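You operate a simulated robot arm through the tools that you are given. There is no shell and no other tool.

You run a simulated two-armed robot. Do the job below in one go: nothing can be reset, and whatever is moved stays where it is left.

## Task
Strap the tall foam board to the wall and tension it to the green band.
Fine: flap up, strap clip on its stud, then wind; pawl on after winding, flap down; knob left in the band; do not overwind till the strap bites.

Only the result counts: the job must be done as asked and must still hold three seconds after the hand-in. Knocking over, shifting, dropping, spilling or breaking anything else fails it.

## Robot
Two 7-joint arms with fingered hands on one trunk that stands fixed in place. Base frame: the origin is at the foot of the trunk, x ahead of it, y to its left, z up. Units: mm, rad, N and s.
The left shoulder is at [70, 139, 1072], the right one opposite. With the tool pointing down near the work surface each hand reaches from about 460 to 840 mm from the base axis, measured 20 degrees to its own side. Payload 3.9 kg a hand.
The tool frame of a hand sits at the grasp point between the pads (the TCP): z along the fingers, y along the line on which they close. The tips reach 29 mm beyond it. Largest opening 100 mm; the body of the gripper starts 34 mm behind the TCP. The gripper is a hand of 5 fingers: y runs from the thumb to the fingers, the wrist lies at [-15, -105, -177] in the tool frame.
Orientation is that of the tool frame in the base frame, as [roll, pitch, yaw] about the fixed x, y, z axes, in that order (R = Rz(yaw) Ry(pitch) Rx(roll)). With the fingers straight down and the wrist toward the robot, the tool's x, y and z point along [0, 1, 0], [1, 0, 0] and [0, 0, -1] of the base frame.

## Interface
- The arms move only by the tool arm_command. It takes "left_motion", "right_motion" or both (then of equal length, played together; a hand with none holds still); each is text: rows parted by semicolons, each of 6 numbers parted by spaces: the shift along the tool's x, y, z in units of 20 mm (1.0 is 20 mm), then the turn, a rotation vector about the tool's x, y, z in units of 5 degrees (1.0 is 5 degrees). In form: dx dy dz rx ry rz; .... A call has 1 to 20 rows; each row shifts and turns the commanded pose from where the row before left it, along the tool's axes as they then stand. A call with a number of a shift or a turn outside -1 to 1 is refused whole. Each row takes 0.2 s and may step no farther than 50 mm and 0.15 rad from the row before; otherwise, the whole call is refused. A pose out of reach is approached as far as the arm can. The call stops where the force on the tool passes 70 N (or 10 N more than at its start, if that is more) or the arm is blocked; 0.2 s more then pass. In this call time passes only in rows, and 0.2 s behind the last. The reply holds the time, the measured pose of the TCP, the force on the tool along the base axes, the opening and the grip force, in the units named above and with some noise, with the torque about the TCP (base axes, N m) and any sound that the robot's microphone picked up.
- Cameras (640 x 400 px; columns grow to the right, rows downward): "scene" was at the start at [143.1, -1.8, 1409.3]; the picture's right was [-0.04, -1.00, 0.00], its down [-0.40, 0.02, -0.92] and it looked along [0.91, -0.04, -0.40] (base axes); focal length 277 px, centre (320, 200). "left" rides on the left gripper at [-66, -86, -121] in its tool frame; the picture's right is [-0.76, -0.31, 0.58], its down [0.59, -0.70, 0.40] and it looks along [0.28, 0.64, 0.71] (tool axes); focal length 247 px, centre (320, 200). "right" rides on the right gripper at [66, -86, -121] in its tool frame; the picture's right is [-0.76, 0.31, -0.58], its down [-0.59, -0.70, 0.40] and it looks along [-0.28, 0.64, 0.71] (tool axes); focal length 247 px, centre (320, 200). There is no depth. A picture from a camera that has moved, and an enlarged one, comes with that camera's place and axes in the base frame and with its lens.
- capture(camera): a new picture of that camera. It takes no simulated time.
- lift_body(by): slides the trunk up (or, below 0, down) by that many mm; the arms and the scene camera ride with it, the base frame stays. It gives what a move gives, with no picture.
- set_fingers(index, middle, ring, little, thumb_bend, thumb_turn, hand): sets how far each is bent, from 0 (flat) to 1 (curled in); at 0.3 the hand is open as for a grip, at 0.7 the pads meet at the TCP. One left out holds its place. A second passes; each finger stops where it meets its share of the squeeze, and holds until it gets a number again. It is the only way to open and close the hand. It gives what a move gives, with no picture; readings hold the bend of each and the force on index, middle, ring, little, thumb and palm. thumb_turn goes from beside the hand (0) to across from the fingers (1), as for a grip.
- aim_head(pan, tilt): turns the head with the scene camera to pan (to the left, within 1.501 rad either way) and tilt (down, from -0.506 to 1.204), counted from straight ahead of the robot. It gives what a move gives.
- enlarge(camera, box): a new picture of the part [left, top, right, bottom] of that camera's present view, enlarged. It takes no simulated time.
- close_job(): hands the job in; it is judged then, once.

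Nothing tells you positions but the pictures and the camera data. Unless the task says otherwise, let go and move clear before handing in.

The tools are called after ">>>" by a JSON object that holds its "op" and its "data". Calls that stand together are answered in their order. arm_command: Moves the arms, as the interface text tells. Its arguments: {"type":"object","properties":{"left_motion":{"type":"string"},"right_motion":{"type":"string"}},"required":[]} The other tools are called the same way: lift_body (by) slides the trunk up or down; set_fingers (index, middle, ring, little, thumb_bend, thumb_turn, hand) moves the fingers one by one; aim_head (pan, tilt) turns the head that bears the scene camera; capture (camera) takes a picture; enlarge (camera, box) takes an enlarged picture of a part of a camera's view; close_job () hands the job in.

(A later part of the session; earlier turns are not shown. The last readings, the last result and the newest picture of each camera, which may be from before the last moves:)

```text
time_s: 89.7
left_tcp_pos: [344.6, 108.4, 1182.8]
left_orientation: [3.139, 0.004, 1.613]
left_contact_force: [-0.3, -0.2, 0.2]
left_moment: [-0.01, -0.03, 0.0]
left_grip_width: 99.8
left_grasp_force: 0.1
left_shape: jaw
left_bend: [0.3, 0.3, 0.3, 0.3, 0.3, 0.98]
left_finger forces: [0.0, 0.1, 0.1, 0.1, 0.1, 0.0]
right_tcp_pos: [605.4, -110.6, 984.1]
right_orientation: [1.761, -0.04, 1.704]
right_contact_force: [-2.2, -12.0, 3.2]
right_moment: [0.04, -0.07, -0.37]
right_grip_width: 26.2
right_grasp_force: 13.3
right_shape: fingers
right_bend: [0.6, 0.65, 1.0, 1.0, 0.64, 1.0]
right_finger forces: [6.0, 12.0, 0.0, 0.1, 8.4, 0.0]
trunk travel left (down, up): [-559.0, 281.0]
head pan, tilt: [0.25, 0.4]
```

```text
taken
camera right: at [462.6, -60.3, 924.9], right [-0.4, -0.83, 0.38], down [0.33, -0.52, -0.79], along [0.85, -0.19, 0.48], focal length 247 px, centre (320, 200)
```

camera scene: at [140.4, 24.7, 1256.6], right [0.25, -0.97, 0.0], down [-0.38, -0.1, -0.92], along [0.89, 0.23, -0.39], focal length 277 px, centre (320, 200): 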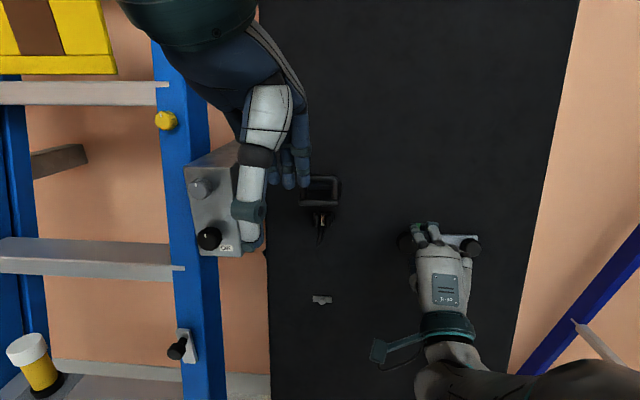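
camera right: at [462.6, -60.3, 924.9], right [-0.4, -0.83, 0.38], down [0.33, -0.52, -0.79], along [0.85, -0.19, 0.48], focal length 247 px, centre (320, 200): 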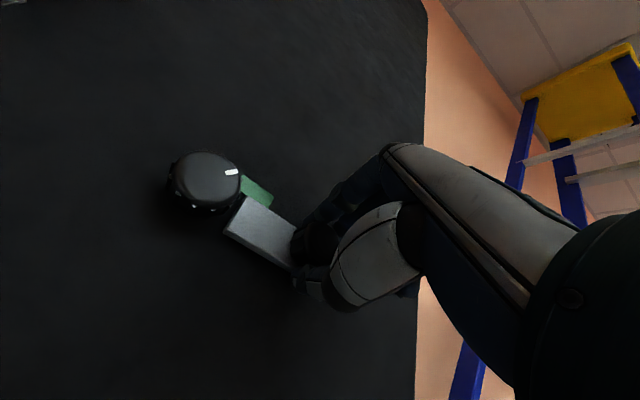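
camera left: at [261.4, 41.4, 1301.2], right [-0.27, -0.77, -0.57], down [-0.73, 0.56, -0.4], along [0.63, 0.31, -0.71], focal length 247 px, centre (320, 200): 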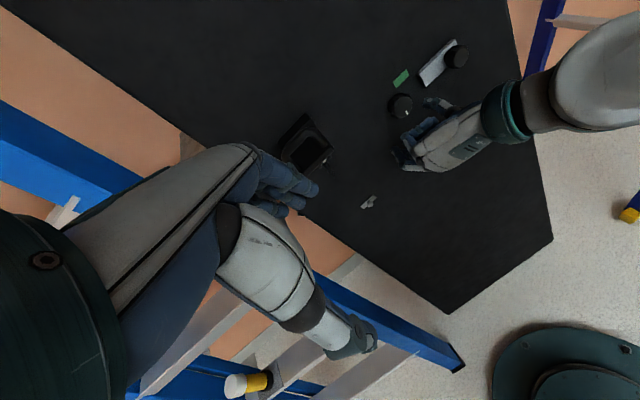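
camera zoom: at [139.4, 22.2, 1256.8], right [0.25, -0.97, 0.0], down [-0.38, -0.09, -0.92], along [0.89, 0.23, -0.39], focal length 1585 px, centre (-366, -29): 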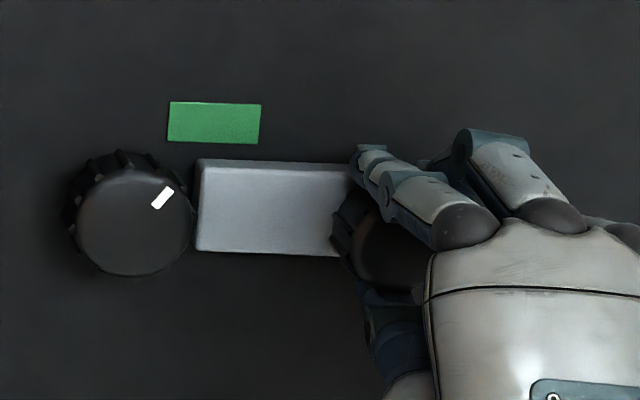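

The pawl has reached its stop against the winder, at about 12 N, and the pointer is unmoved. I'll relax the push, open the fingers and back away.

>>> {"op": "arm_command", "data": {"right_motion": "-0.13 0 0 0 0 0"}}

>>> {"op": "set_fingers", "data": {"hand": "right", "index": 0.5, "middle": 0.5, "thumb_bend": 0.5}}

>>> {"op": "enlarge", "data": {"camera": "scene", "box": [390, 205, 490, 275]}}

>>> {"op": "arm_command", "data": {"right_motion": "0 0 -0.6 0 0 0; 0 0 -0.8 0 0 0; 0 0 -1 0 0 0"}}

>>> {"op": "enlarge", "data": {"camera": "scene", "box": [390, 205, 490, 275]}}

>>> {"op": "capture", "data": {"camera": "right"}}

```text
time_s: 90.1
left_tcp_pos: [344.3, 108.7, 1180.9]
left_orientation: [3.138, 0.003, 1.611]
left_contact_force: [0.7, -0.5, -0.5]
left_moment: [-0.01, -0.01, 0.02]
left_grip_width: 99.6
left_grasp_force: 0.1
left_shape: jaw
left_bend: [0.3, 0.3, 0.3, 0.3, 0.3, 0.98]
left_finger forces: [0.0, 0.1, 0.0, 0.1, 0.0, 0.0]
right_tcp_pos: [606.2, -110.9, 983.9]
right_orientation: [1.761, -0.039, 1.71]
right_contact_force: [-5.2, -8.6, 4.4]
right_moment: [-0.02, -0.09, -0.3]
right_grip_width: 26.2
right_grasp_force: 13.4
right_shape: fingers
right_bend: [0.6, 0.65, 1.0, 1.0, 0.64, 1.0]
right_finger forces: [6.2, 12.0, 0.0, 0.0, 8.6, 0.0]
trunk travel left (down, up): [-559.0, 281.0]
head pan, tilt: [0.25, 0.4]
```

```text
time_s: 91.1
left_tcp_pos: [345.3, 110.4, 1180.7]
left_orientation: [3.141, 0.005, 1.612]
left_contact_force: [-0.3, -0.4, -0.5]
left_moment: [0.03, 0.01, 0.03]
left_grip_width: 100.1
left_grasp_force: 0.1
left_shape: jaw
left_bend: [0.3, 0.3, 0.3, 0.3, 0.3, 0.98]
left_finger forces: [0.0, 0.0, 0.0, 0.0, 0.0, 0.1]
right_tcp_pos: [607.0, -109.4, 984.2]
right_orientation: [1.764, -0.038, 1.708]
right_contact_force: [0.0, 0.5, 1.0]
right_moment: [-0.03, 0.03, -0.01]
right_grip_width: 49.6
right_grasp_force: 0.1
right_shape: fingers
right_bend: [0.5, 0.5, 1.0, 1.0, 0.5, 1.0]
right_finger forces: [0.1, 0.1, 0.0, 0.0, 0.0, 0.0]
trunk travel left (down, up): [-559.0, 281.0]
head pan, tilt: [0.25, 0.4]
```

```text
5.71 times, centred on (440, 240) of scene
camera zoom: at [140.4, 24.5, 1256.6], right [0.25, -0.97, 0.0], down [-0.38, -0.1, -0.92], along [0.89, 0.23, -0.39], focal length 1585 px, centre (-366, -29)
```

zoom: 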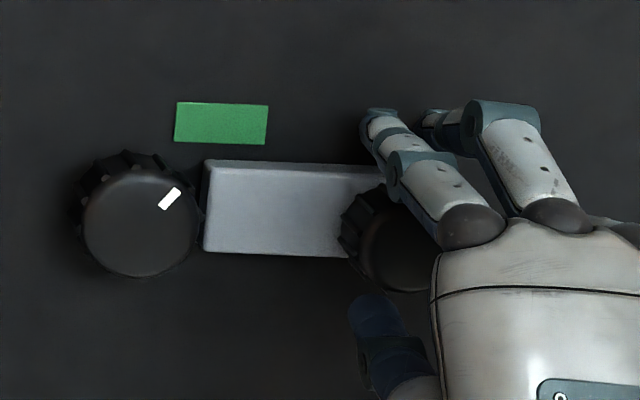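

```text
time_s: 91.9
left_tcp_pos: [345.8, 110.3, 1181.1]
left_orientation: [3.137, 0.005, 1.613]
left_contact_force: [-0.8, -0.1, -0.2]
left_moment: [-0.03, -0.01, -0.01]
left_grip_width: 99.7
left_grasp_force: 0.0
left_shape: jaw
left_bend: [0.3, 0.3, 0.3, 0.3, 0.3, 0.98]
left_finger forces: [0.0, 0.0, 0.1, 0.1, 0.0, 0.0]
right_tcp_pos: [558.9, -114.9, 993.3]
right_orientation: [1.762, -0.038, 1.71]
right_contact_force: [0.5, -0.6, 0.3]
right_moment: [-0.01, -0.01, 0.03]
right_grip_width: 49.4
right_grasp_force: 0.0
right_shape: fingers
right_bend: [0.5, 0.5, 1.0, 1.0, 0.5, 1.0]
right_finger forces: [0.0, 0.1, 0.0, 0.1, 0.0, 0.0]
trunk travel left (down, up): [-559.0, 281.0]
head pan, tilt: [0.25, 0.4]
```

```text
5.71 times, centred on (440, 240) of scene
camera zoom: at [139.7, 24.6, 1256.7], right [0.25, -0.97, 0.0], down [-0.38, -0.1, -0.92], along [0.89, 0.23, -0.39], focal length 1585 px, centre (-366, -29)
```

zoom: 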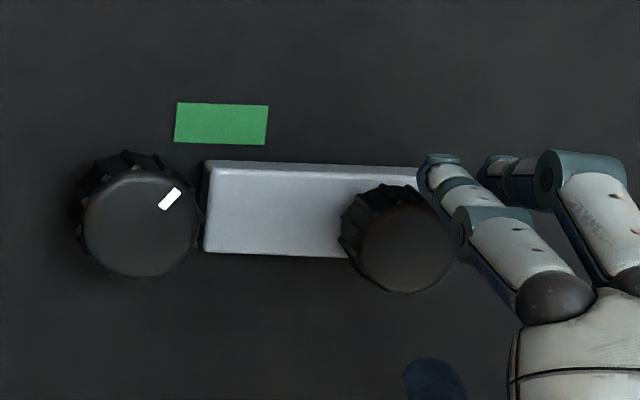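

```text
taken
camera right: at [416.1, -67.4, 934.6], right [-0.4, -0.83, 0.38], down [0.33, -0.52, -0.79], along [0.86, -0.18, 0.48], focal length 247 px, centre (320, 200)
```

right: 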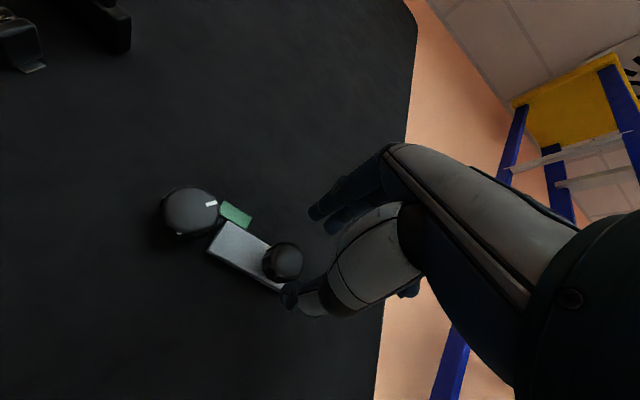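

The pawl is on and the knob is still in the band. Last is the flap: I'll raise the trunk back to the height used for opening, back the hand away, and level it again.

>>> {"op": "arm_command", "data": {"right_motion": "0 0 -1 0 0 0; 0 0 -1 -0.7 0 0; 0 0 0 -0.7 0 0; 0 0 0 -0.8 0 0"}}

>>> {"op": "lift_body", "data": {"by": 104}}

>>> {"op": "set_fingers", "data": {"hand": "right", "index": 0.5, "middle": 0.5, "ring": 0.5, "little": 0.5, "thumb_bend": 0.55}}

>>> {"op": "capture", "data": {"camera": "scene"}}

```text
time_s: 92.9
left_tcp_pos: [345.7, 110.0, 1180.6]
left_orientation: [3.14, 0.005, 1.615]
left_contact_force: [0.5, 0.6, -0.1]
left_moment: [-0.02, 0.07, 0.0]
left_grip_width: 99.7
left_grasp_force: 0.1
left_shape: jaw
left_bend: [0.3, 0.3, 0.3, 0.3, 0.3, 0.98]
left_finger forces: [0.0, 0.1, 0.0, 0.0, 0.0, 0.1]
right_tcp_pos: [521.1, -120.7, 1000.6]
right_orientation: [1.57, -0.037, 1.71]
right_contact_force: [0.4, -0.3, -0.5]
right_moment: [0.02, -0.03, -0.03]
right_grip_width: 49.4
right_grasp_force: 0.1
right_shape: fingers
right_bend: [0.5, 0.5, 1.0, 1.0, 0.5, 1.0]
right_finger forces: [0.0, 0.1, 0.0, 0.1, 0.0, 0.0]
trunk travel left (down, up): [-559.0, 281.0]
head pan, tilt: [0.25, 0.4]
```

```text
time_s: 94.3
left_tcp_pos: [344.9, 109.9, 1285.3]
left_orientation: [3.14, 0.007, 1.613]
left_contact_force: [-0.6, 0.8, 0.1]
left_moment: [0.01, -0.01, -0.01]
left_grip_width: 99.7
left_grasp_force: 0.0
left_shape: jaw
left_bend: [0.3, 0.3, 0.3, 0.3, 0.3, 0.98]
left_finger forces: [0.0, 0.0, 0.1, 0.0, 0.1, 0.1]
right_tcp_pos: [521.1, -123.0, 1104.0]
right_orientation: [1.571, -0.037, 1.709]
right_contact_force: [-0.1, -0.1, 0.4]
right_moment: [0.02, 0.02, -0.04]
right_grip_width: 49.4
right_grasp_force: 0.0
right_shape: fingers
right_bend: [0.5, 0.5, 1.0, 1.0, 0.5, 1.0]
right_finger forces: [0.0, 0.0, 0.0, 0.0, 0.1, 0.0]
trunk travel left (down, up): [-663.0, 177.0]
head pan, tilt: [0.25, 0.4]
```

```text
time_s: 95.3
left_tcp_pos: [344.8, 110.2, 1285.1]
left_orientation: [3.139, 0.005, 1.612]
left_contact_force: [-0.4, 0.6, -0.4]
left_moment: [0.0, -0.02, 0.02]
left_grip_width: 99.8
left_grasp_force: 0.1
left_shape: jaw
left_bend: [0.3, 0.3, 0.3, 0.3, 0.3, 0.98]
left_finger forces: [0.0, 0.0, 0.1, 0.0, 0.1, 0.1]
right_tcp_pos: [522.0, -121.0, 1104.7]
right_orientation: [1.57, -0.036, 1.712]
right_contact_force: [0.1, -0.3, -0.1]
right_moment: [-0.01, -0.01, -0.04]
right_grip_width: 43.8
right_grasp_force: 0.1
right_shape: fingers
right_bend: [0.5, 0.5, 0.5, 0.5, 0.55, 1.0]
right_finger forces: [0.0, 0.0, 0.1, 0.0, 0.0, 0.0]
trunk travel left (down, up): [-663.0, 177.0]
head pan, tilt: [0.25, 0.4]
```

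```text
taken
camera scene: at [140.5, 24.7, 1360.6], right [0.25, -0.97, 0.0], down [-0.38, -0.1, -0.92], along [0.89, 0.23, -0.39], focal length 277 px, centre (320, 200)
```

scene: 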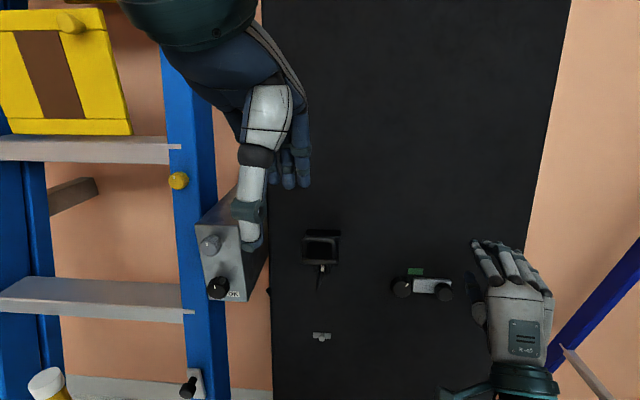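

>>> {"op": "arm_command", "data": {"right_motion": "0 0 -0.9 0 0.1 -0.25; 0 0 -0.9 0 0.1 -0.25; 1 0.2 0 0 0 0; 1 0.2 0 0 0 0; 1 0.2 0 0 0 0; 1 0.2 0 0 0 0; 1 0.2 0 0 0 0; 1 0.2 0 0 0 0; 1 0.2 0 0 0 0; 1 0.2 0 0 0 0; 1 0.2 0 0 0 0; 1 0.2 0 0 0 0; 1 0.1 0 0 0 0; 1 0 0 0 0 0"}}

>>> {"op": "capture", "data": {"camera": "right"}}

>>> {"op": "capture", "data": {"camera": "scene"}}

```text
time_s: 98.3
left_tcp_pos: [345.4, 112.1, 1284.3]
left_orientation: [3.139, 0.006, 1.613]
left_contact_force: [0.2, 0.5, -1.1]
left_moment: [0.0, 0.04, 0.0]
left_grip_width: 99.8
left_grasp_force: 0.0
left_shape: jaw
left_bend: [0.3, 0.3, 0.3, 0.3, 0.3, 0.98]
left_finger forces: [0.0, 0.0, 0.0, 0.1, 0.0, 0.0]
right_tcp_pos: [456.4, 110.5, 1144.0]
right_orientation: [1.57, 0.007, 1.728]
right_contact_force: [0.0, 0.0, 0.2]
right_moment: [0.02, 0.0, 0.02]
right_grip_width: 43.7
right_grasp_force: 0.0
right_shape: fingers
right_bend: [0.5, 0.5, 0.5, 0.5, 0.55, 1.0]
right_finger forces: [0.0, 0.0, 0.1, 0.0, 0.0, 0.1]
right hand out of reach, approached as far as the arm can: row 2
trunk travel left (down, up): [-663.0, 177.0]
head pan, tilt: [0.25, 0.4]
```

```text
taken
camera right: at [326.6, 157.0, 1056.1], right [-0.45, -0.84, 0.31], down [0.49, -0.52, -0.7], along [0.75, -0.16, 0.64], focal length 247 px, centre (320, 200)
```

right: 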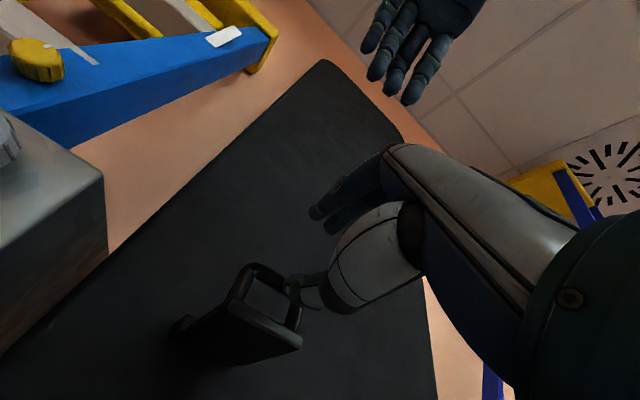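

```text
taken
camera scene: at [140.4, 25.5, 1360.6], right [0.25, -0.97, 0.0], down [-0.38, -0.1, -0.92], along [0.89, 0.23, -0.39], focal length 277 px, centre (320, 200)
```

scene: 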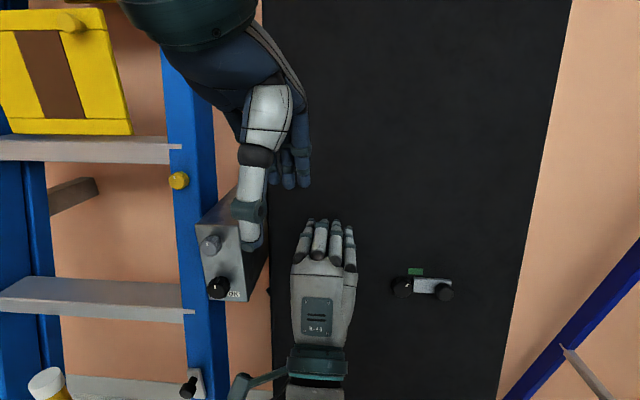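

The hand is back where it withdrew after opening, so I can re-enter over the bar along the same path.

>>> {"op": "arm_command", "data": {"right_motion": "0.22 0.14 0 0 0 0; 0 0 1 0 0 0; 0 0 1 0 0 0; 0 0 0.7 0 0 0"}}

>>> {"op": "enlarge", "data": {"camera": "right", "box": [160, 120, 420, 400]}}

```text
time_s: 99.3
left_tcp_pos: [345.9, 110.6, 1283.6]
left_orientation: [3.141, 0.005, 1.613]
left_contact_force: [-0.1, 0.1, -0.1]
left_moment: [0.0, 0.01, -0.01]
left_grip_width: 100.0
left_grasp_force: 0.0
left_shape: jaw
left_bend: [0.3, 0.3, 0.3, 0.3, 0.3, 0.98]
left_finger forces: [0.0, 0.1, 0.0, 0.0, 0.1, 0.1]
right_tcp_pos: [509.9, 124.1, 1147.0]
right_orientation: [1.571, 0.006, 1.729]
right_contact_force: [0.7, -1.0, -0.4]
right_moment: [0.01, 0.01, -0.01]
right_grip_width: 44.2
right_grasp_force: 1.1
right_shape: fingers
right_bend: [0.5, 0.5, 0.5, 0.5, 0.55, 1.0]
right_finger forces: [0.0, 0.1, 0.0, 0.0, 1.5, 0.1]
trunk travel left (down, up): [-663.0, 177.0]
head pan, tilt: [0.25, 0.4]
```

```text
1.43 times, centred on (290, 260) of right
camera zoom: at [379.5, 169.8, 1060.2], right [-0.45, -0.84, 0.31], down [0.49, -0.52, -0.7], along [0.75, -0.17, 0.64], focal length 353 px, centre (363, 114)
```

zoom: 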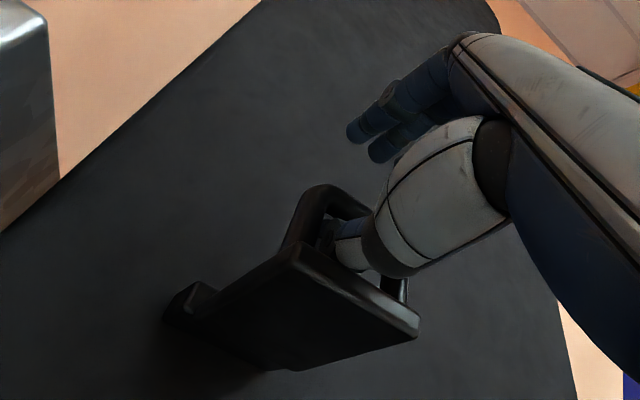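

>>> {"op": "arm_command", "data": {"right_motion": "0 -0.15 0.3 0 0 0; 0 0 0.3 0 0 0"}}

>>> {"op": "set_fingers", "data": {"hand": "right", "index": 0.58, "middle": 0.58, "ring": 0.55, "little": 0.5}}

>>> {"op": "enlarge", "data": {"camera": "right", "box": [200, 160, 380, 360]}}

```text
time_s: 99.9
left_tcp_pos: [346.7, 111.0, 1284.9]
left_orientation: [3.139, 0.005, 1.614]
left_contact_force: [0.1, -0.1, 0.1]
left_moment: [0.01, 0.01, 0.01]
left_grip_width: 99.7
left_grasp_force: 0.0
left_shape: jaw
left_bend: [0.3, 0.3, 0.3, 0.3, 0.3, 0.98]
left_finger forces: [0.0, 0.0, 0.1, 0.1, 0.1, 0.1]
right_tcp_pos: [518.5, 124.0, 1151.7]
right_orientation: [1.563, -0.008, 1.725]
right_contact_force: [-1.6, 0.9, -0.8]
right_moment: [0.04, 0.03, 0.0]
right_grip_width: 45.2
right_grasp_force: 0.7
right_shape: fingers
right_bend: [0.5, 0.5, 0.5, 0.5, 0.55, 1.0]
right_finger forces: [0.0, 0.0, 0.1, 0.1, 1.0, 0.0]
trunk travel left (down, up): [-663.0, 177.0]
head pan, tilt: [0.25, 0.4]
```

```text
time_s: 100.9
left_tcp_pos: [345.9, 110.2, 1285.2]
left_orientation: [3.141, 0.004, 1.614]
left_contact_force: [0.4, 0.2, 0.5]
left_moment: [0.02, 0.01, -0.01]
left_grip_width: 99.9
left_grasp_force: 0.0
left_shape: jaw
left_bend: [0.3, 0.3, 0.3, 0.3, 0.3, 0.98]
left_finger forces: [0.1, 0.0, 0.0, 0.1, 0.0, 0.0]
right_tcp_pos: [519.7, 122.7, 1149.9]
right_orientation: [1.566, -0.008, 1.724]
right_contact_force: [-0.7, -0.4, 1.2]
right_moment: [0.04, 0.03, -0.01]
right_grip_width: 35.7
right_grasp_force: 0.3
right_shape: fingers
right_bend: [0.57, 0.57, 0.55, 0.5, 0.55, 1.0]
right_finger forces: [0.0, 0.1, 0.0, 0.0, 0.8, 0.0]
trunk travel left (down, up): [-663.0, 177.0]
head pan, tilt: [0.25, 0.4]
```

```text
2.00 times, centred on (290, 260) of right
camera zoom: at [392.1, 169.3, 1063.4], right [-0.46, -0.84, 0.3], down [0.49, -0.52, -0.71], along [0.75, -0.18, 0.64], focal length 494 px, centre (380, 80)
```

zoom: 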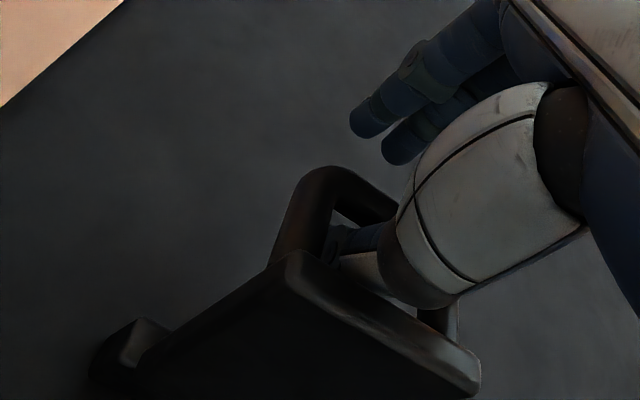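

The fingers are over the bar and the thumb is inside the handle. I'll start lowering along the reverse arc: out and down.

>>> {"op": "arm_command", "data": {"right_motion": "0 -0.5 -0.3 0 0 0; 0 -0.58 -0.4 0 0 0"}}

>>> {"op": "enlarge", "data": {"camera": "right", "box": [200, 160, 380, 360]}}

>>> {"op": "enlarge", "data": {"camera": "scene", "box": [280, 190, 370, 300]}}

```text
time_s: 101.5
left_tcp_pos: [344.9, 111.2, 1284.7]
left_orientation: [3.138, 0.005, 1.611]
left_contact_force: [0.4, 0.3, 0.1]
left_moment: [-0.02, -0.04, 0.01]
left_grip_width: 99.7
left_grasp_force: 0.0
left_shape: jaw
left_bend: [0.3, 0.3, 0.3, 0.3, 0.3, 0.98]
left_finger forces: [0.0, 0.0, 0.0, 0.0, 0.0, 0.0]
right_tcp_pos: [512.0, 109.1, 1138.0]
right_orientation: [1.565, -0.044, 1.708]
right_contact_force: [0.0, 0.2, -0.6]
right_moment: [0.03, -0.02, 0.01]
right_grip_width: 35.4
right_grasp_force: 0.1
right_shape: fingers
right_bend: [0.57, 0.57, 0.55, 0.5, 0.55, 1.0]
right_finger forces: [0.1, 0.1, 0.1, 0.0, 0.1, 0.0]
trunk travel left (down, up): [-663.0, 177.0]
head pan, tilt: [0.25, 0.4]
```

```text
2.00 times, centred on (290, 260) of right
camera zoom: at [384.2, 161.1, 1053.2], right [-0.47, -0.84, 0.27], down [0.47, -0.5, -0.73], along [0.74, -0.21, 0.63], focal length 494 px, centre (380, 80)
```

zoom: 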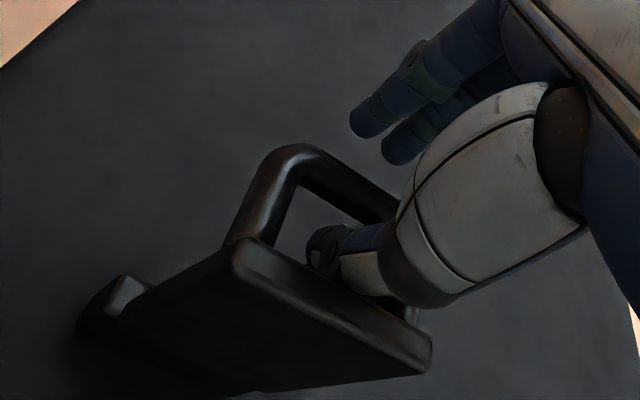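

```text
3.64 times, centred on (325, 245) of scene
camera zoom: at [140.4, 24.8, 1360.6], right [0.25, -0.97, 0.0], down [-0.38, -0.1, -0.92], along [0.89, 0.23, -0.39], focal length 1008 px, centre (302, 36)
```

zoom: 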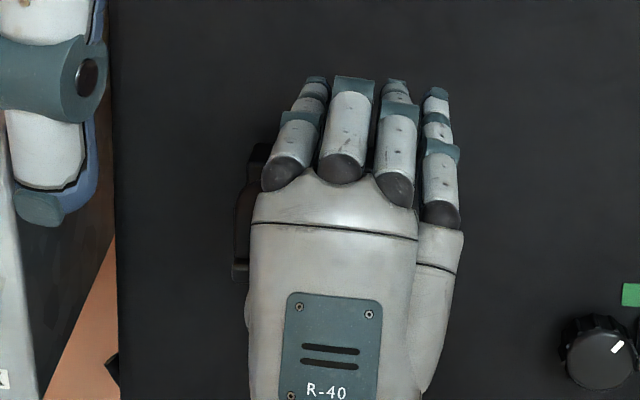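

The hand has drifted about 14 mm right, which I did not command. I'll look for an arm obstruction before going on.

>>> {"op": "capture", "data": {"camera": "scene"}}

>>> {"op": "capture", "data": {"camera": "left"}}

>>> {"op": "arm_command", "data": {"right_motion": "0 0 0 0 0 0; 0 0 0 0 0 0"}}

```text
taken
camera scene: at [140.4, 24.8, 1360.6], right [0.25, -0.97, 0.0], down [-0.38, -0.1, -0.92], along [0.89, 0.23, -0.39], focal length 277 px, centre (320, 200)
```

scene: 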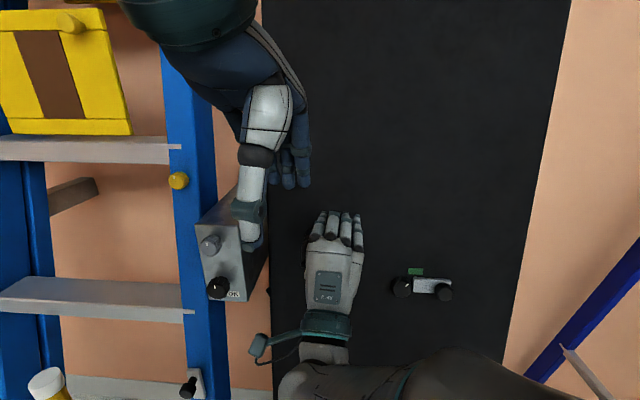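

```text
taken
camera left: at [261.0, 42.3, 1405.2], right [-0.27, -0.77, -0.57], down [-0.73, 0.56, -0.4], along [0.63, 0.31, -0.71], focal length 247 px, centre (320, 200)
```

left: 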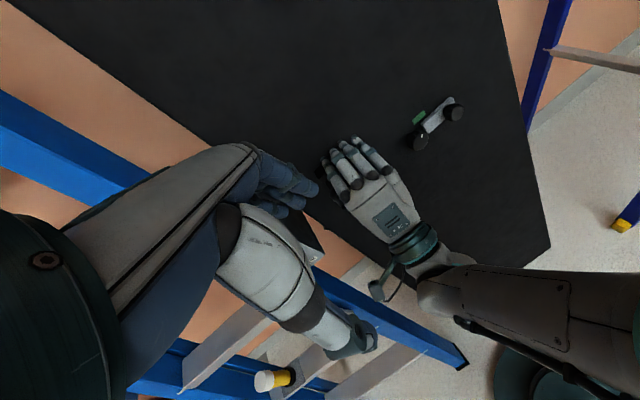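

```text
time_s: 102.1
left_tcp_pos: [345.3, 110.5, 1284.2]
left_orientation: [3.139, 0.005, 1.613]
left_contact_force: [0.0, 0.3, 0.0]
left_moment: [0.02, 0.03, -0.05]
left_grip_width: 100.1
left_grasp_force: 0.1
left_shape: jaw
left_bend: [0.3, 0.3, 0.3, 0.3, 0.3, 0.98]
left_finger forces: [0.1, 0.0, 0.0, 0.0, 0.0, 0.0]
right_tcp_pos: [511.2, 110.3, 1139.7]
right_orientation: [1.56, -0.045, 1.709]
right_contact_force: [-0.6, -0.7, -0.7]
right_moment: [0.01, -0.02, 0.02]
right_grip_width: 35.2
right_grasp_force: 0.1
right_shape: fingers
right_bend: [0.57, 0.57, 0.55, 0.5, 0.55, 1.0]
right_finger forces: [0.1, 0.1, 0.1, 0.0, 0.1, 0.1]
trunk travel left (down, up): [-663.0, 177.0]
head pan, tilt: [0.25, 0.4]
```

>>> {"op": "arm_command", "data": {"right_motion": "0 0 -0.5 0 0 0; 0 0 -1 0 0 0; 0 0 -1 0 0 0"}}

>>> {"op": "aim_head", "data": {"pan": -0.3, "tilt": 0.9}}

>>> {"op": "capture", "data": {"camera": "scene"}}

>>> {"op": "capture", "data": {"camera": "right"}}

```text
time_s: 102.9
left_tcp_pos: [345.8, 110.7, 1285.1]
left_orientation: [3.138, 0.005, 1.613]
left_contact_force: [0.2, 0.2, 0.2]
left_moment: [-0.01, 0.02, 0.01]
left_grip_width: 99.8
left_grasp_force: 0.1
left_shape: jaw
left_bend: [0.3, 0.3, 0.3, 0.3, 0.3, 0.98]
left_finger forces: [0.0, 0.0, 0.0, 0.0, 0.0, 0.0]
right_tcp_pos: [456.9, 116.8, 1124.2]
right_orientation: [1.568, 0.006, 1.729]
right_contact_force: [-0.3, -1.0, -0.1]
right_moment: [0.02, 0.01, 0.01]
right_grip_width: 35.7
right_grasp_force: 0.2
right_shape: fingers
right_bend: [0.57, 0.57, 0.55, 0.5, 0.55, 1.0]
right_finger forces: [0.1, 0.0, 0.0, 0.1, 0.0, 0.0]
trunk travel left (down, up): [-663.0, 177.0]
head pan, tilt: [0.25, 0.4]
```

```text
time_s: 103.8
left_tcp_pos: [345.2, 111.1, 1285.0]
left_orientation: [3.14, 0.004, 1.613]
left_contact_force: [1.0, -0.6, 0.1]
left_moment: [-0.01, 0.0, -0.04]
left_grip_width: 99.8
left_grasp_force: 0.0
left_shape: jaw
left_bend: [0.3, 0.3, 0.3, 0.3, 0.3, 0.98]
left_finger forces: [0.0, 0.0, 0.0, 0.0, 0.1, 0.1]
right_tcp_pos: [457.6, 115.9, 1124.2]
right_orientation: [1.57, 0.003, 1.728]
right_contact_force: [0.0, -0.5, 0.5]
right_moment: [-0.01, 0.01, 0.01]
right_grip_width: 35.8
right_grasp_force: 0.1
right_shape: fingers
right_bend: [0.57, 0.57, 0.55, 0.5, 0.55, 1.0]
right_finger forces: [0.0, 0.0, 0.1, 0.1, 0.0, 0.0]
trunk travel left (down, up): [-663.0, 177.0]
head pan, tilt: [-0.3, 0.901]
```

```text
taken
camera scene: at [128.4, -15.5, 1323.8], right [-0.22, -0.98, 0.0], down [-0.71, 0.16, -0.68], along [0.66, -0.15, -0.73], focal length 277 px, centre (320, 200)
```

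scene: 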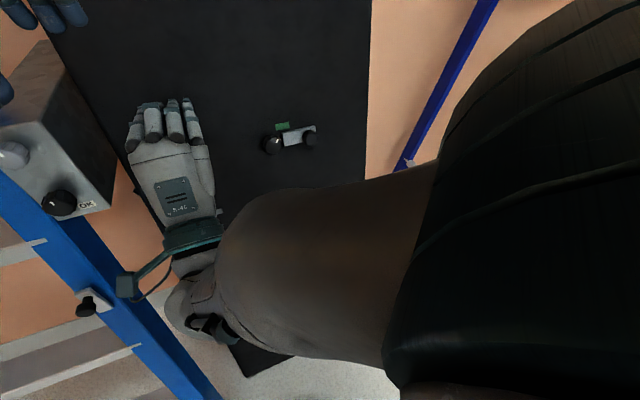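

```text
taken
camera right: at [328.1, 161.8, 1037.0], right [-0.45, -0.84, 0.31], down [0.49, -0.52, -0.7], along [0.75, -0.17, 0.64], focal length 247 px, centre (320, 200)
```

right: 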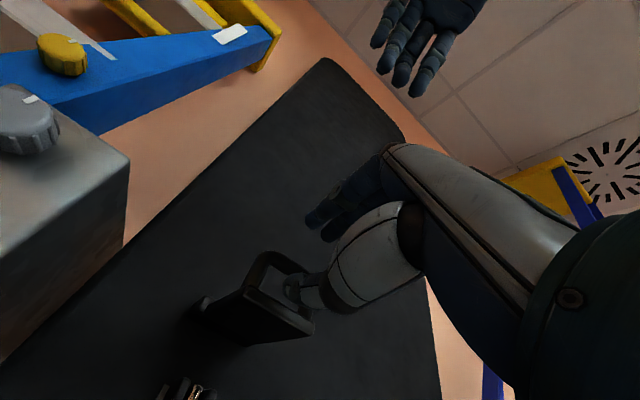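

The flap and clip look fine, but the right arm seems cramped in that pose. The left hand already hangs nearby pointing down, so it can press the flap shut from above. I'll clear the right hand first and check the flap.

>>> {"op": "arm_command", "data": {"right_motion": "-1 -0.3 0 0 0 0; -1 -0.3 0 0 0 0; -1 -0.3 0 0 0 0; -1 -0.3 0 0 0 0; -1 -0.3 0.1 0 0 0; -1 -0.3 0.2 0 0 0; -1 -0.3 0.2 0 0 0; -1 -0.3 0.2 0 0 0; -1 -0.3 0.2 0 0 0; -1 -0.3 0.2 0 0 0; -1 0 0 0 0 0; -1 0 0 0 0 0; -1 0 0 0 0 0"}}

>>> {"op": "aim_head", "data": {"pan": 0.2, "tilt": 0.45}}

>>> {"op": "capture", "data": {"camera": "scene"}}

>>> {"op": "enlarge", "data": {"camera": "scene", "box": [260, 190, 360, 300]}}

>>> {"op": "enlarge", "data": {"camera": "left", "box": [250, 80, 400, 200]}}

```text
time_s: 106.6
left_tcp_pos: [344.5, 109.6, 1285.4]
left_orientation: [3.139, 0.005, 1.611]
left_contact_force: [-1.0, 0.1, -1.2]
left_moment: [0.01, -0.01, 0.03]
left_grip_width: 99.8
left_grasp_force: 0.1
left_shape: jaw
left_bend: [0.3, 0.3, 0.3, 0.3, 0.3, 0.98]
left_finger forces: [0.0, 0.1, 0.0, 0.0, 0.1, 0.0]
right_tcp_pos: [519.2, -145.5, 1075.4]
right_orientation: [1.546, -0.04, 1.715]
right_contact_force: [0.0, 0.1, 0.6]
right_moment: [-0.02, 0.04, 0.03]
right_grip_width: 35.3
right_grasp_force: 0.0
right_shape: fingers
right_bend: [0.57, 0.57, 0.55, 0.5, 0.55, 1.0]
right_finger forces: [0.0, 0.0, 0.1, 0.0, 0.0, 0.0]
trunk travel left (down, up): [-663.0, 177.0]
head pan, tilt: [-0.3, 0.901]
```

```text
time_s: 107.6
left_tcp_pos: [346.8, 109.8, 1284.2]
left_orientation: [3.14, 0.005, 1.614]
left_contact_force: [0.1, -0.8, 0.7]
left_moment: [-0.02, -0.01, 0.0]
left_grip_width: 99.6
left_grasp_force: 0.1
left_shape: jaw
left_bend: [0.3, 0.3, 0.3, 0.3, 0.3, 0.98]
left_finger forces: [0.1, 0.1, 0.1, 0.0, 0.0, 0.0]
right_tcp_pos: [520.8, -150.0, 1073.0]
right_orientation: [1.552, -0.039, 1.704]
right_contact_force: [0.5, -0.5, -0.7]
right_moment: [0.02, 0.03, 0.01]
right_grip_width: 35.4
right_grasp_force: 0.0
right_shape: fingers
right_bend: [0.57, 0.57, 0.55, 0.5, 0.55, 1.0]
right_finger forces: [0.0, 0.0, 0.1, 0.1, 0.1, 0.0]
trunk travel left (down, up): [-663.0, 177.0]
head pan, tilt: [0.201, 0.45]
```

```text
taken
camera scene: at [140.8, 19.9, 1355.9], right [0.2, -0.98, 0.0], down [-0.43, -0.09, -0.9], along [0.88, 0.18, -0.44], focal length 277 px, centre (320, 200)
```

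scene: 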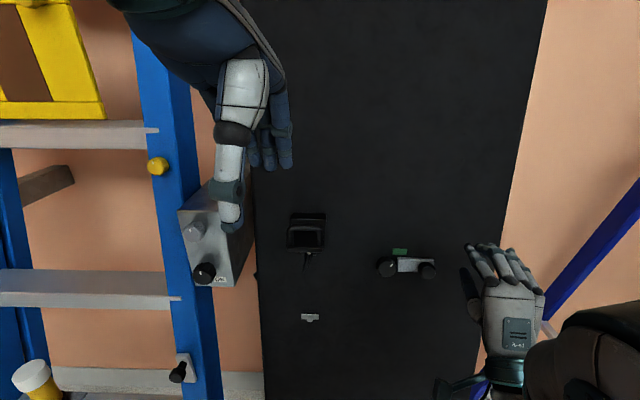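

```text
3.64 times, centred on (310, 245) of scene
camera zoom: at [140.8, 19.9, 1355.9], right [0.2, -0.98, 0.0], down [-0.43, -0.09, -0.9], along [0.88, 0.18, -0.44], focal length 1008 px, centre (356, 36)
```

zoom: 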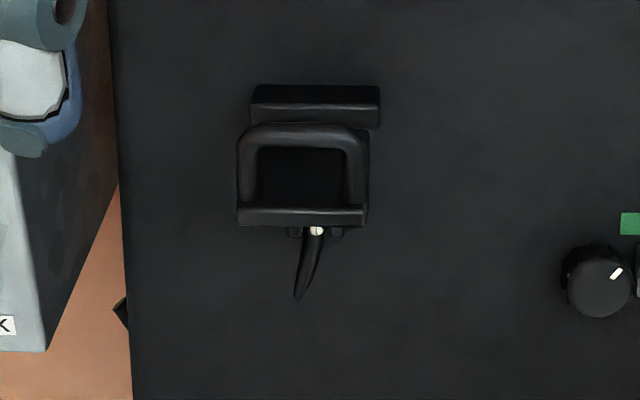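

```text
3.33 times, centred on (325, 140) of left
camera zoom: at [261.1, 42.1, 1405.2], right [-0.27, -0.77, -0.57], down [-0.73, 0.56, -0.4], along [0.63, 0.31, -0.71], focal length 823 px, centre (303, 400)
```

zoom: 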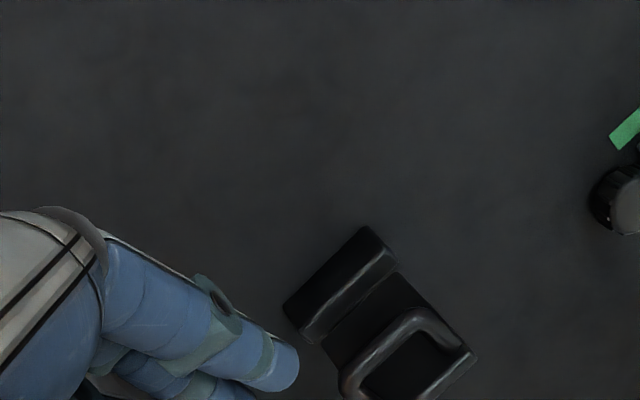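

The clip and flap are intact, and the flap still stands at about 90°. I'll close the left fingers into a beak and bring it forward above the flap handle.

>>> {"op": "set_fingers", "data": {"hand": "left", "index": 0.68, "middle": 0.68, "ring": 0.68, "little": 0.68, "thumb_bend": 0.66}}

>>> {"op": "arm_command", "data": {"left_motion": "0 0.5 0.6 0 0 0; 0.1 0.9 0.6 0 0 0; 0.1 1 0.6 0 0 0; 0.1 1 0.6 0 0 0; 0 1 0.5 0 0 0; 0 1 0.4 0 0 0; 0 1 0.3 0 0 0; 0 1 0.2 0 0 0; 0 0.8 0 0 0 0"}}

>>> {"op": "capture", "data": {"camera": "scene"}}

>>> {"op": "capture", "data": {"camera": "left"}}

>>> {"op": "capture", "data": {"camera": "right"}}

```text
time_s: 108.6
left_tcp_pos: [345.8, 111.3, 1285.0]
left_orientation: [3.141, 0.006, 1.613]
left_contact_force: [-0.2, -0.7, -0.9]
left_moment: [0.05, 0.02, 0.0]
left_grip_width: 8.7
left_grasp_force: 0.1
left_shape: fingers
left_bend: [0.68, 0.68, 0.68, 0.68, 0.66, 0.98]
left_finger forces: [0.1, 0.0, 0.0, 0.1, 0.0, 0.0]
right_tcp_pos: [520.1, -149.9, 1070.1]
right_orientation: [1.557, -0.04, 1.705]
right_contact_force: [0.0, 0.8, 0.1]
right_moment: [0.02, 0.0, 0.0]
right_grip_width: 35.3
right_grasp_force: 0.0
right_shape: fingers
right_bend: [0.57, 0.57, 0.55, 0.5, 0.55, 1.0]
right_finger forces: [0.0, 0.1, 0.0, 0.0, 0.0, 0.0]
trunk travel left (down, up): [-663.0, 177.0]
head pan, tilt: [0.201, 0.45]
```

```text
time_s: 110.6
left_tcp_pos: [509.4, 125.6, 1210.0]
left_orientation: [3.14, 0.004, 1.611]
left_contact_force: [0.3, -0.8, -0.6]
left_moment: [-0.03, -0.03, -0.02]
left_grip_width: 8.9
left_grasp_force: 0.1
left_shape: fingers
left_bend: [0.68, 0.68, 0.68, 0.68, 0.66, 0.98]
left_finger forces: [0.0, 0.1, 0.1, 0.0, 0.0, 0.1]
right_tcp_pos: [521.3, -149.1, 1068.6]
right_orientation: [1.561, -0.043, 1.705]
right_contact_force: [-0.1, 0.7, -0.1]
right_moment: [-0.03, 0.0, 0.0]
right_grip_width: 35.8
right_grasp_force: 0.1
right_shape: fingers
right_bend: [0.57, 0.57, 0.55, 0.5, 0.55, 1.0]
right_finger forces: [0.0, 0.1, 0.0, 0.0, 0.0, 0.0]
trunk travel left (down, up): [-663.0, 177.0]
head pan, tilt: [0.201, 0.45]
```

```text
taken
camera scene: at [141.2, 19.9, 1355.9], right [0.2, -0.98, 0.0], down [-0.43, -0.09, -0.9], along [0.88, 0.18, -0.44], focal length 277 px, centre (320, 200)
```

scene: 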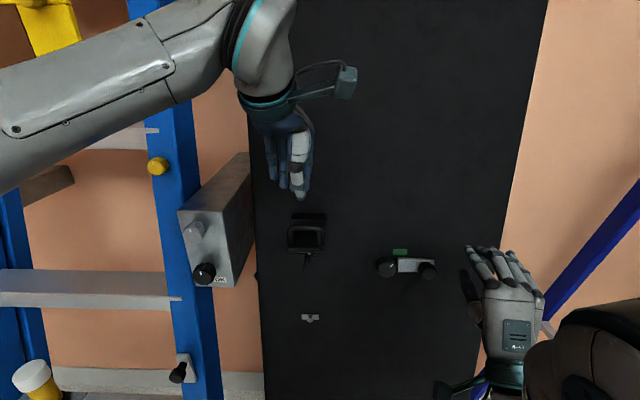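

```text
taken
camera left: at [425.0, 55.9, 1330.2], right [-0.27, -0.77, -0.57], down [-0.73, 0.56, -0.4], along [0.63, 0.31, -0.71], focal length 247 px, centre (320, 200)
```

left: 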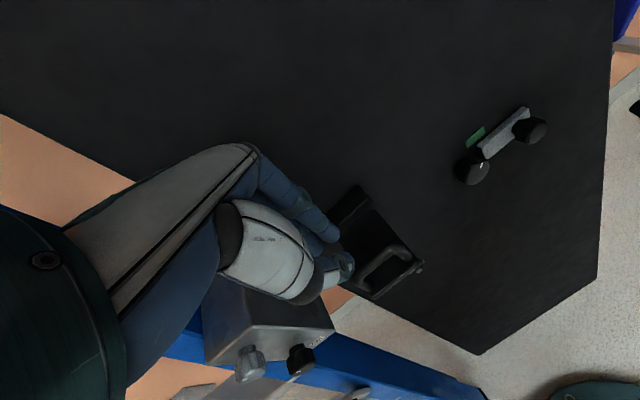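

```text
taken
camera right: at [392.7, -97.4, 983.0], right [-0.47, -0.84, 0.27], down [0.48, -0.5, -0.72], along [0.74, -0.21, 0.64], focal length 247 px, centre (320, 200)
```

right: 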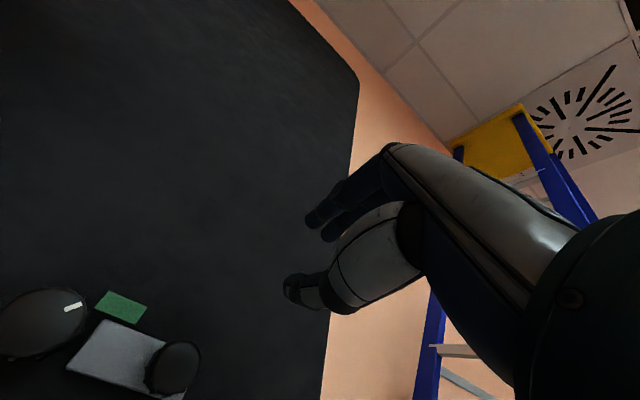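

The left beak is right above the flap handle. I'll lower it onto the bar, watching the force.

>>> {"op": "arm_command", "data": {"left_motion": "0 0 1 0 0 0; 0 0 1 0 0 0; 0 0 0.4 0 0 0; 0 0 0.3 0 0 0"}}

>>> {"op": "enlarge", "data": {"camera": "scene", "box": [250, 150, 370, 290]}}

>>> {"op": "enlarge", "data": {"camera": "left", "box": [260, 150, 440, 320]}}

```text
time_s: 111.6
left_tcp_pos: [509.3, 123.1, 1154.9]
left_orientation: [3.14, 0.005, 1.613]
left_contact_force: [0.4, 0.5, 0.7]
left_moment: [-0.01, 0.0, -0.04]
left_grip_width: 8.8
left_grasp_force: 0.0
left_shape: fingers
left_bend: [0.68, 0.68, 0.68, 0.68, 0.66, 0.98]
left_finger forces: [0.0, 0.0, 0.0, 0.0, 0.1, 0.1]
right_tcp_pos: [521.5, -149.9, 1068.0]
right_orientation: [1.561, -0.043, 1.708]
right_contact_force: [0.3, 0.3, -0.4]
right_moment: [0.03, 0.0, 0.0]
right_grip_width: 35.7
right_grasp_force: 0.0
right_shape: fingers
right_bend: [0.57, 0.57, 0.55, 0.5, 0.55, 1.0]
right_finger forces: [0.1, 0.1, 0.0, 0.0, 0.1, 0.0]
trunk travel left (down, up): [-663.0, 177.0]
head pan, tilt: [0.201, 0.45]
```

```text
2.86 times, centred on (310, 220) of scene
camera zoom: at [140.9, 20.2, 1355.9], right [0.2, -0.98, 0.0], down [-0.43, -0.09, -0.9], along [0.88, 0.18, -0.44], focal length 792 px, centre (349, 143)
```

zoom: 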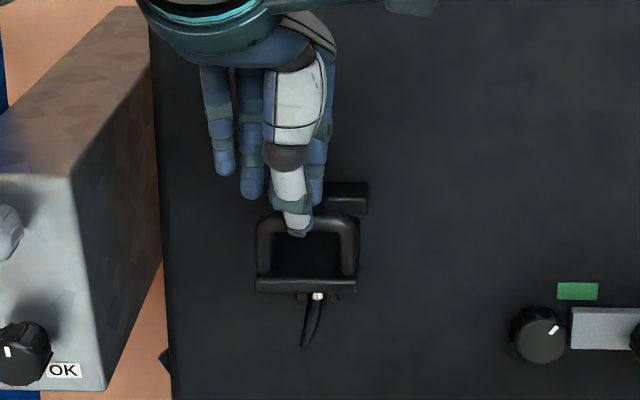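

```text
2.35 times, centred on (350, 235) of left
camera zoom: at [424.6, 54.9, 1275.8], right [-0.27, -0.77, -0.57], down [-0.73, 0.56, -0.4], along [0.63, 0.31, -0.71], focal length 581 px, centre (249, 118)
```

zoom: 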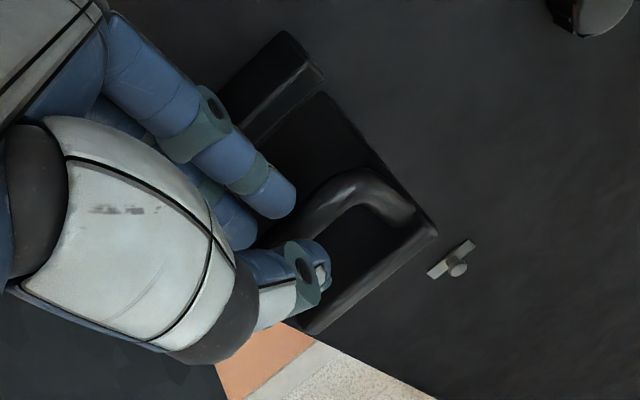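

>>> {"op": "arm_command", "data": {"left_motion": "0 0 0.3 0 0 0; 0 0 0.3 0 0 0; 0 0 0.3 0 0 0"}}

>>> {"op": "enlarge", "data": {"camera": "left", "box": [260, 150, 440, 320]}}

>>> {"op": "enlarge", "data": {"camera": "scene", "box": [250, 180, 350, 280]}}

```text
time_s: 112.4
left_tcp_pos: [510.1, 122.9, 1137.7]
left_orientation: [3.139, 0.004, 1.612]
left_contact_force: [-0.7, 0.5, 0.8]
left_moment: [0.02, -0.01, -0.01]
left_grip_width: 9.1
left_grasp_force: 0.1
left_shape: fingers
left_bend: [0.68, 0.68, 0.68, 0.68, 0.66, 0.98]
left_finger forces: [0.0, 0.1, 0.1, 0.0, 0.3, 0.0]
right_tcp_pos: [520.4, -150.3, 1067.8]
right_orientation: [1.562, -0.041, 1.706]
right_contact_force: [0.7, 0.4, 0.2]
right_moment: [-0.01, 0.03, -0.01]
right_grip_width: 35.5
right_grasp_force: 0.0
right_shape: fingers
right_bend: [0.57, 0.57, 0.55, 0.5, 0.55, 1.0]
right_finger forces: [0.1, 0.1, 0.0, 0.0, 0.1, 0.0]
trunk travel left (down, up): [-663.0, 177.0]
head pan, tilt: [0.201, 0.45]
```

```text
2.35 times, centred on (350, 235) of left
camera zoom: at [425.3, 54.9, 1257.8], right [-0.27, -0.77, -0.57], down [-0.73, 0.56, -0.4], along [0.63, 0.31, -0.71], focal length 581 px, centre (249, 118)
```

zoom: 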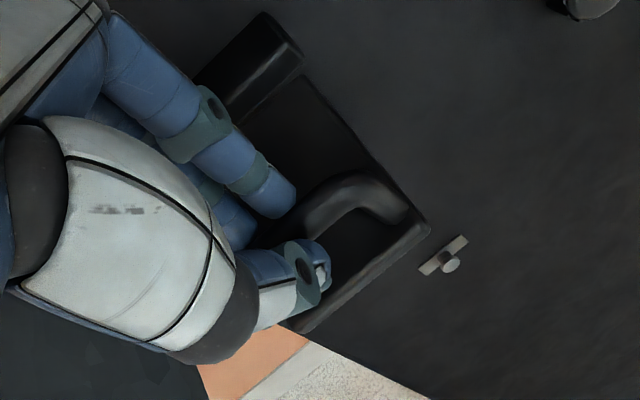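

```text
4.00 times, centred on (300, 230) of scene
camera zoom: at [140.6, 20.2, 1356.0], right [0.2, -0.98, 0.0], down [-0.43, -0.09, -0.9], along [0.88, 0.18, -0.44], focal length 1109 px, centre (400, 80)
```

zoom: 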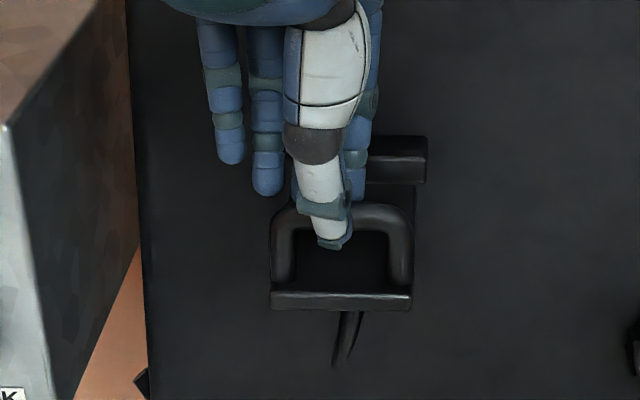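

The flap is starting to come down with the push, with almost no force. I'll continue downward.

>>> {"op": "arm_command", "data": {"left_motion": "0 0 0.4 0 0 0; 0 0 0.4 0 0 0; 0 0 0.4 0 0 0; 0 0 0.4 0 0 0"}}

>>> {"op": "enlarge", "data": {"camera": "left", "box": [260, 150, 440, 320]}}

>>> {"op": "enlarge", "data": {"camera": "scene", "box": [250, 180, 350, 280]}}

```text
time_s: 113.4
left_tcp_pos: [509.0, 122.7, 1104.5]
left_orientation: [3.137, 0.004, 1.613]
left_contact_force: [-3.0, -1.0, 0.7]
left_moment: [-0.01, 0.08, -0.04]
left_grip_width: 13.7
left_grasp_force: 1.8
left_shape: fingers
left_bend: [0.68, 0.68, 0.68, 0.68, 0.64, 0.97]
left_finger forces: [0.0, 0.0, 0.0, 0.0, 3.4, 0.0]
right_tcp_pos: [519.7, -149.7, 1068.2]
right_orientation: [1.561, -0.044, 1.703]
right_contact_force: [0.2, -0.1, 0.0]
right_moment: [0.01, 0.01, 0.02]
right_grip_width: 35.6
right_grasp_force: 0.1
right_shape: fingers
right_bend: [0.57, 0.57, 0.55, 0.5, 0.55, 1.0]
right_finger forces: [0.0, 0.1, 0.0, 0.0, 0.0, 0.0]
trunk travel left (down, up): [-663.0, 177.0]
head pan, tilt: [0.201, 0.45]
```

```text
2.35 times, centred on (350, 235) of left
camera zoom: at [424.2, 54.1, 1225.5], right [-0.27, -0.77, -0.57], down [-0.73, 0.56, -0.4], along [0.63, 0.31, -0.71], focal length 581 px, centre (249, 118)
```

zoom: 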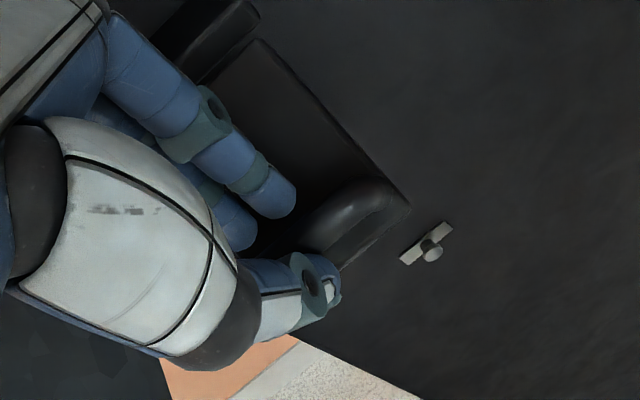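

```text
4.00 times, centred on (300, 230) of scene
camera zoom: at [140.0, 20.0, 1356.0], right [0.2, -0.98, 0.0], down [-0.43, -0.09, -0.9], along [0.88, 0.18, -0.43], focal length 1109 px, centre (400, 80)
```

zoom: 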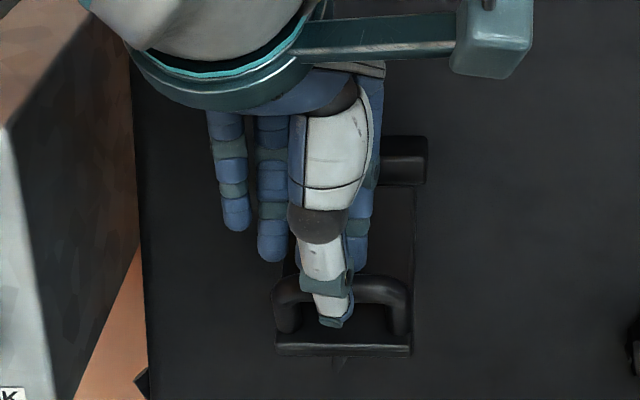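

>>> {"op": "arm_command", "data": {"left_motion": "0 0 0.4 0 0 0; 0 0 0.4 0 0 0; 0 0.1 0.4 0 0 0"}}

>>> {"op": "enlarge", "data": {"camera": "left", "box": [260, 130, 440, 300]}}

>>> {"op": "enlarge", "data": {"camera": "scene", "box": [250, 190, 350, 290]}}

```text
time_s: 114.2
left_tcp_pos: [512.2, 122.1, 1081.6]
left_orientation: [3.14, 0.005, 1.614]
left_contact_force: [-2.7, 0.5, -0.7]
left_moment: [0.01, 0.07, -0.03]
left_grip_width: 14.3
left_grasp_force: 1.6
left_shape: fingers
left_bend: [0.68, 0.68, 0.68, 0.68, 0.63, 0.97]
left_finger forces: [0.1, 0.1, 0.0, 0.0, 3.2, 0.0]
right_tcp_pos: [519.9, -147.4, 1068.3]
right_orientation: [1.562, -0.041, 1.705]
right_contact_force: [0.6, 0.5, -0.3]
right_moment: [-0.03, -0.04, 0.0]
right_grip_width: 35.6
right_grasp_force: 0.2
right_shape: fingers
right_bend: [0.57, 0.57, 0.55, 0.5, 0.55, 1.0]
right_finger forces: [0.0, 0.0, 0.1, 0.1, 0.0, 0.1]
trunk travel left (down, up): [-663.0, 177.0]
head pan, tilt: [0.201, 0.45]
```

```text
2.35 times, centred on (350, 215) of left
camera zoom: at [427.2, 53.7, 1201.3], right [-0.27, -0.77, -0.57], down [-0.73, 0.56, -0.4], along [0.63, 0.31, -0.71], focal length 581 px, centre (249, 165)
```

zoom: 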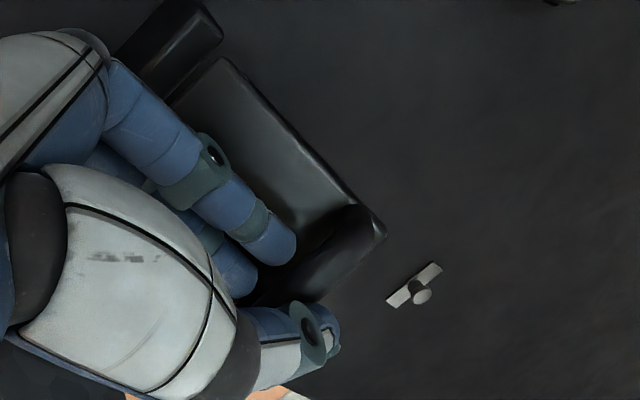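

```text
4.00 times, centred on (300, 240) of scene
camera zoom: at [140.3, 20.3, 1356.0], right [0.2, -0.98, 0.0], down [-0.43, -0.09, -0.9], along [0.88, 0.18, -0.43], focal length 1109 px, centre (400, 40)
```

zoom: 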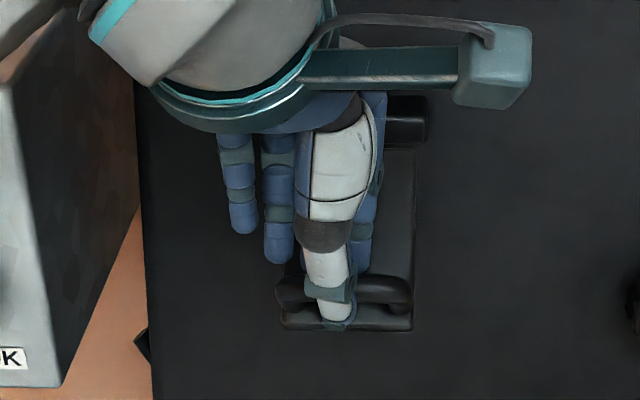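

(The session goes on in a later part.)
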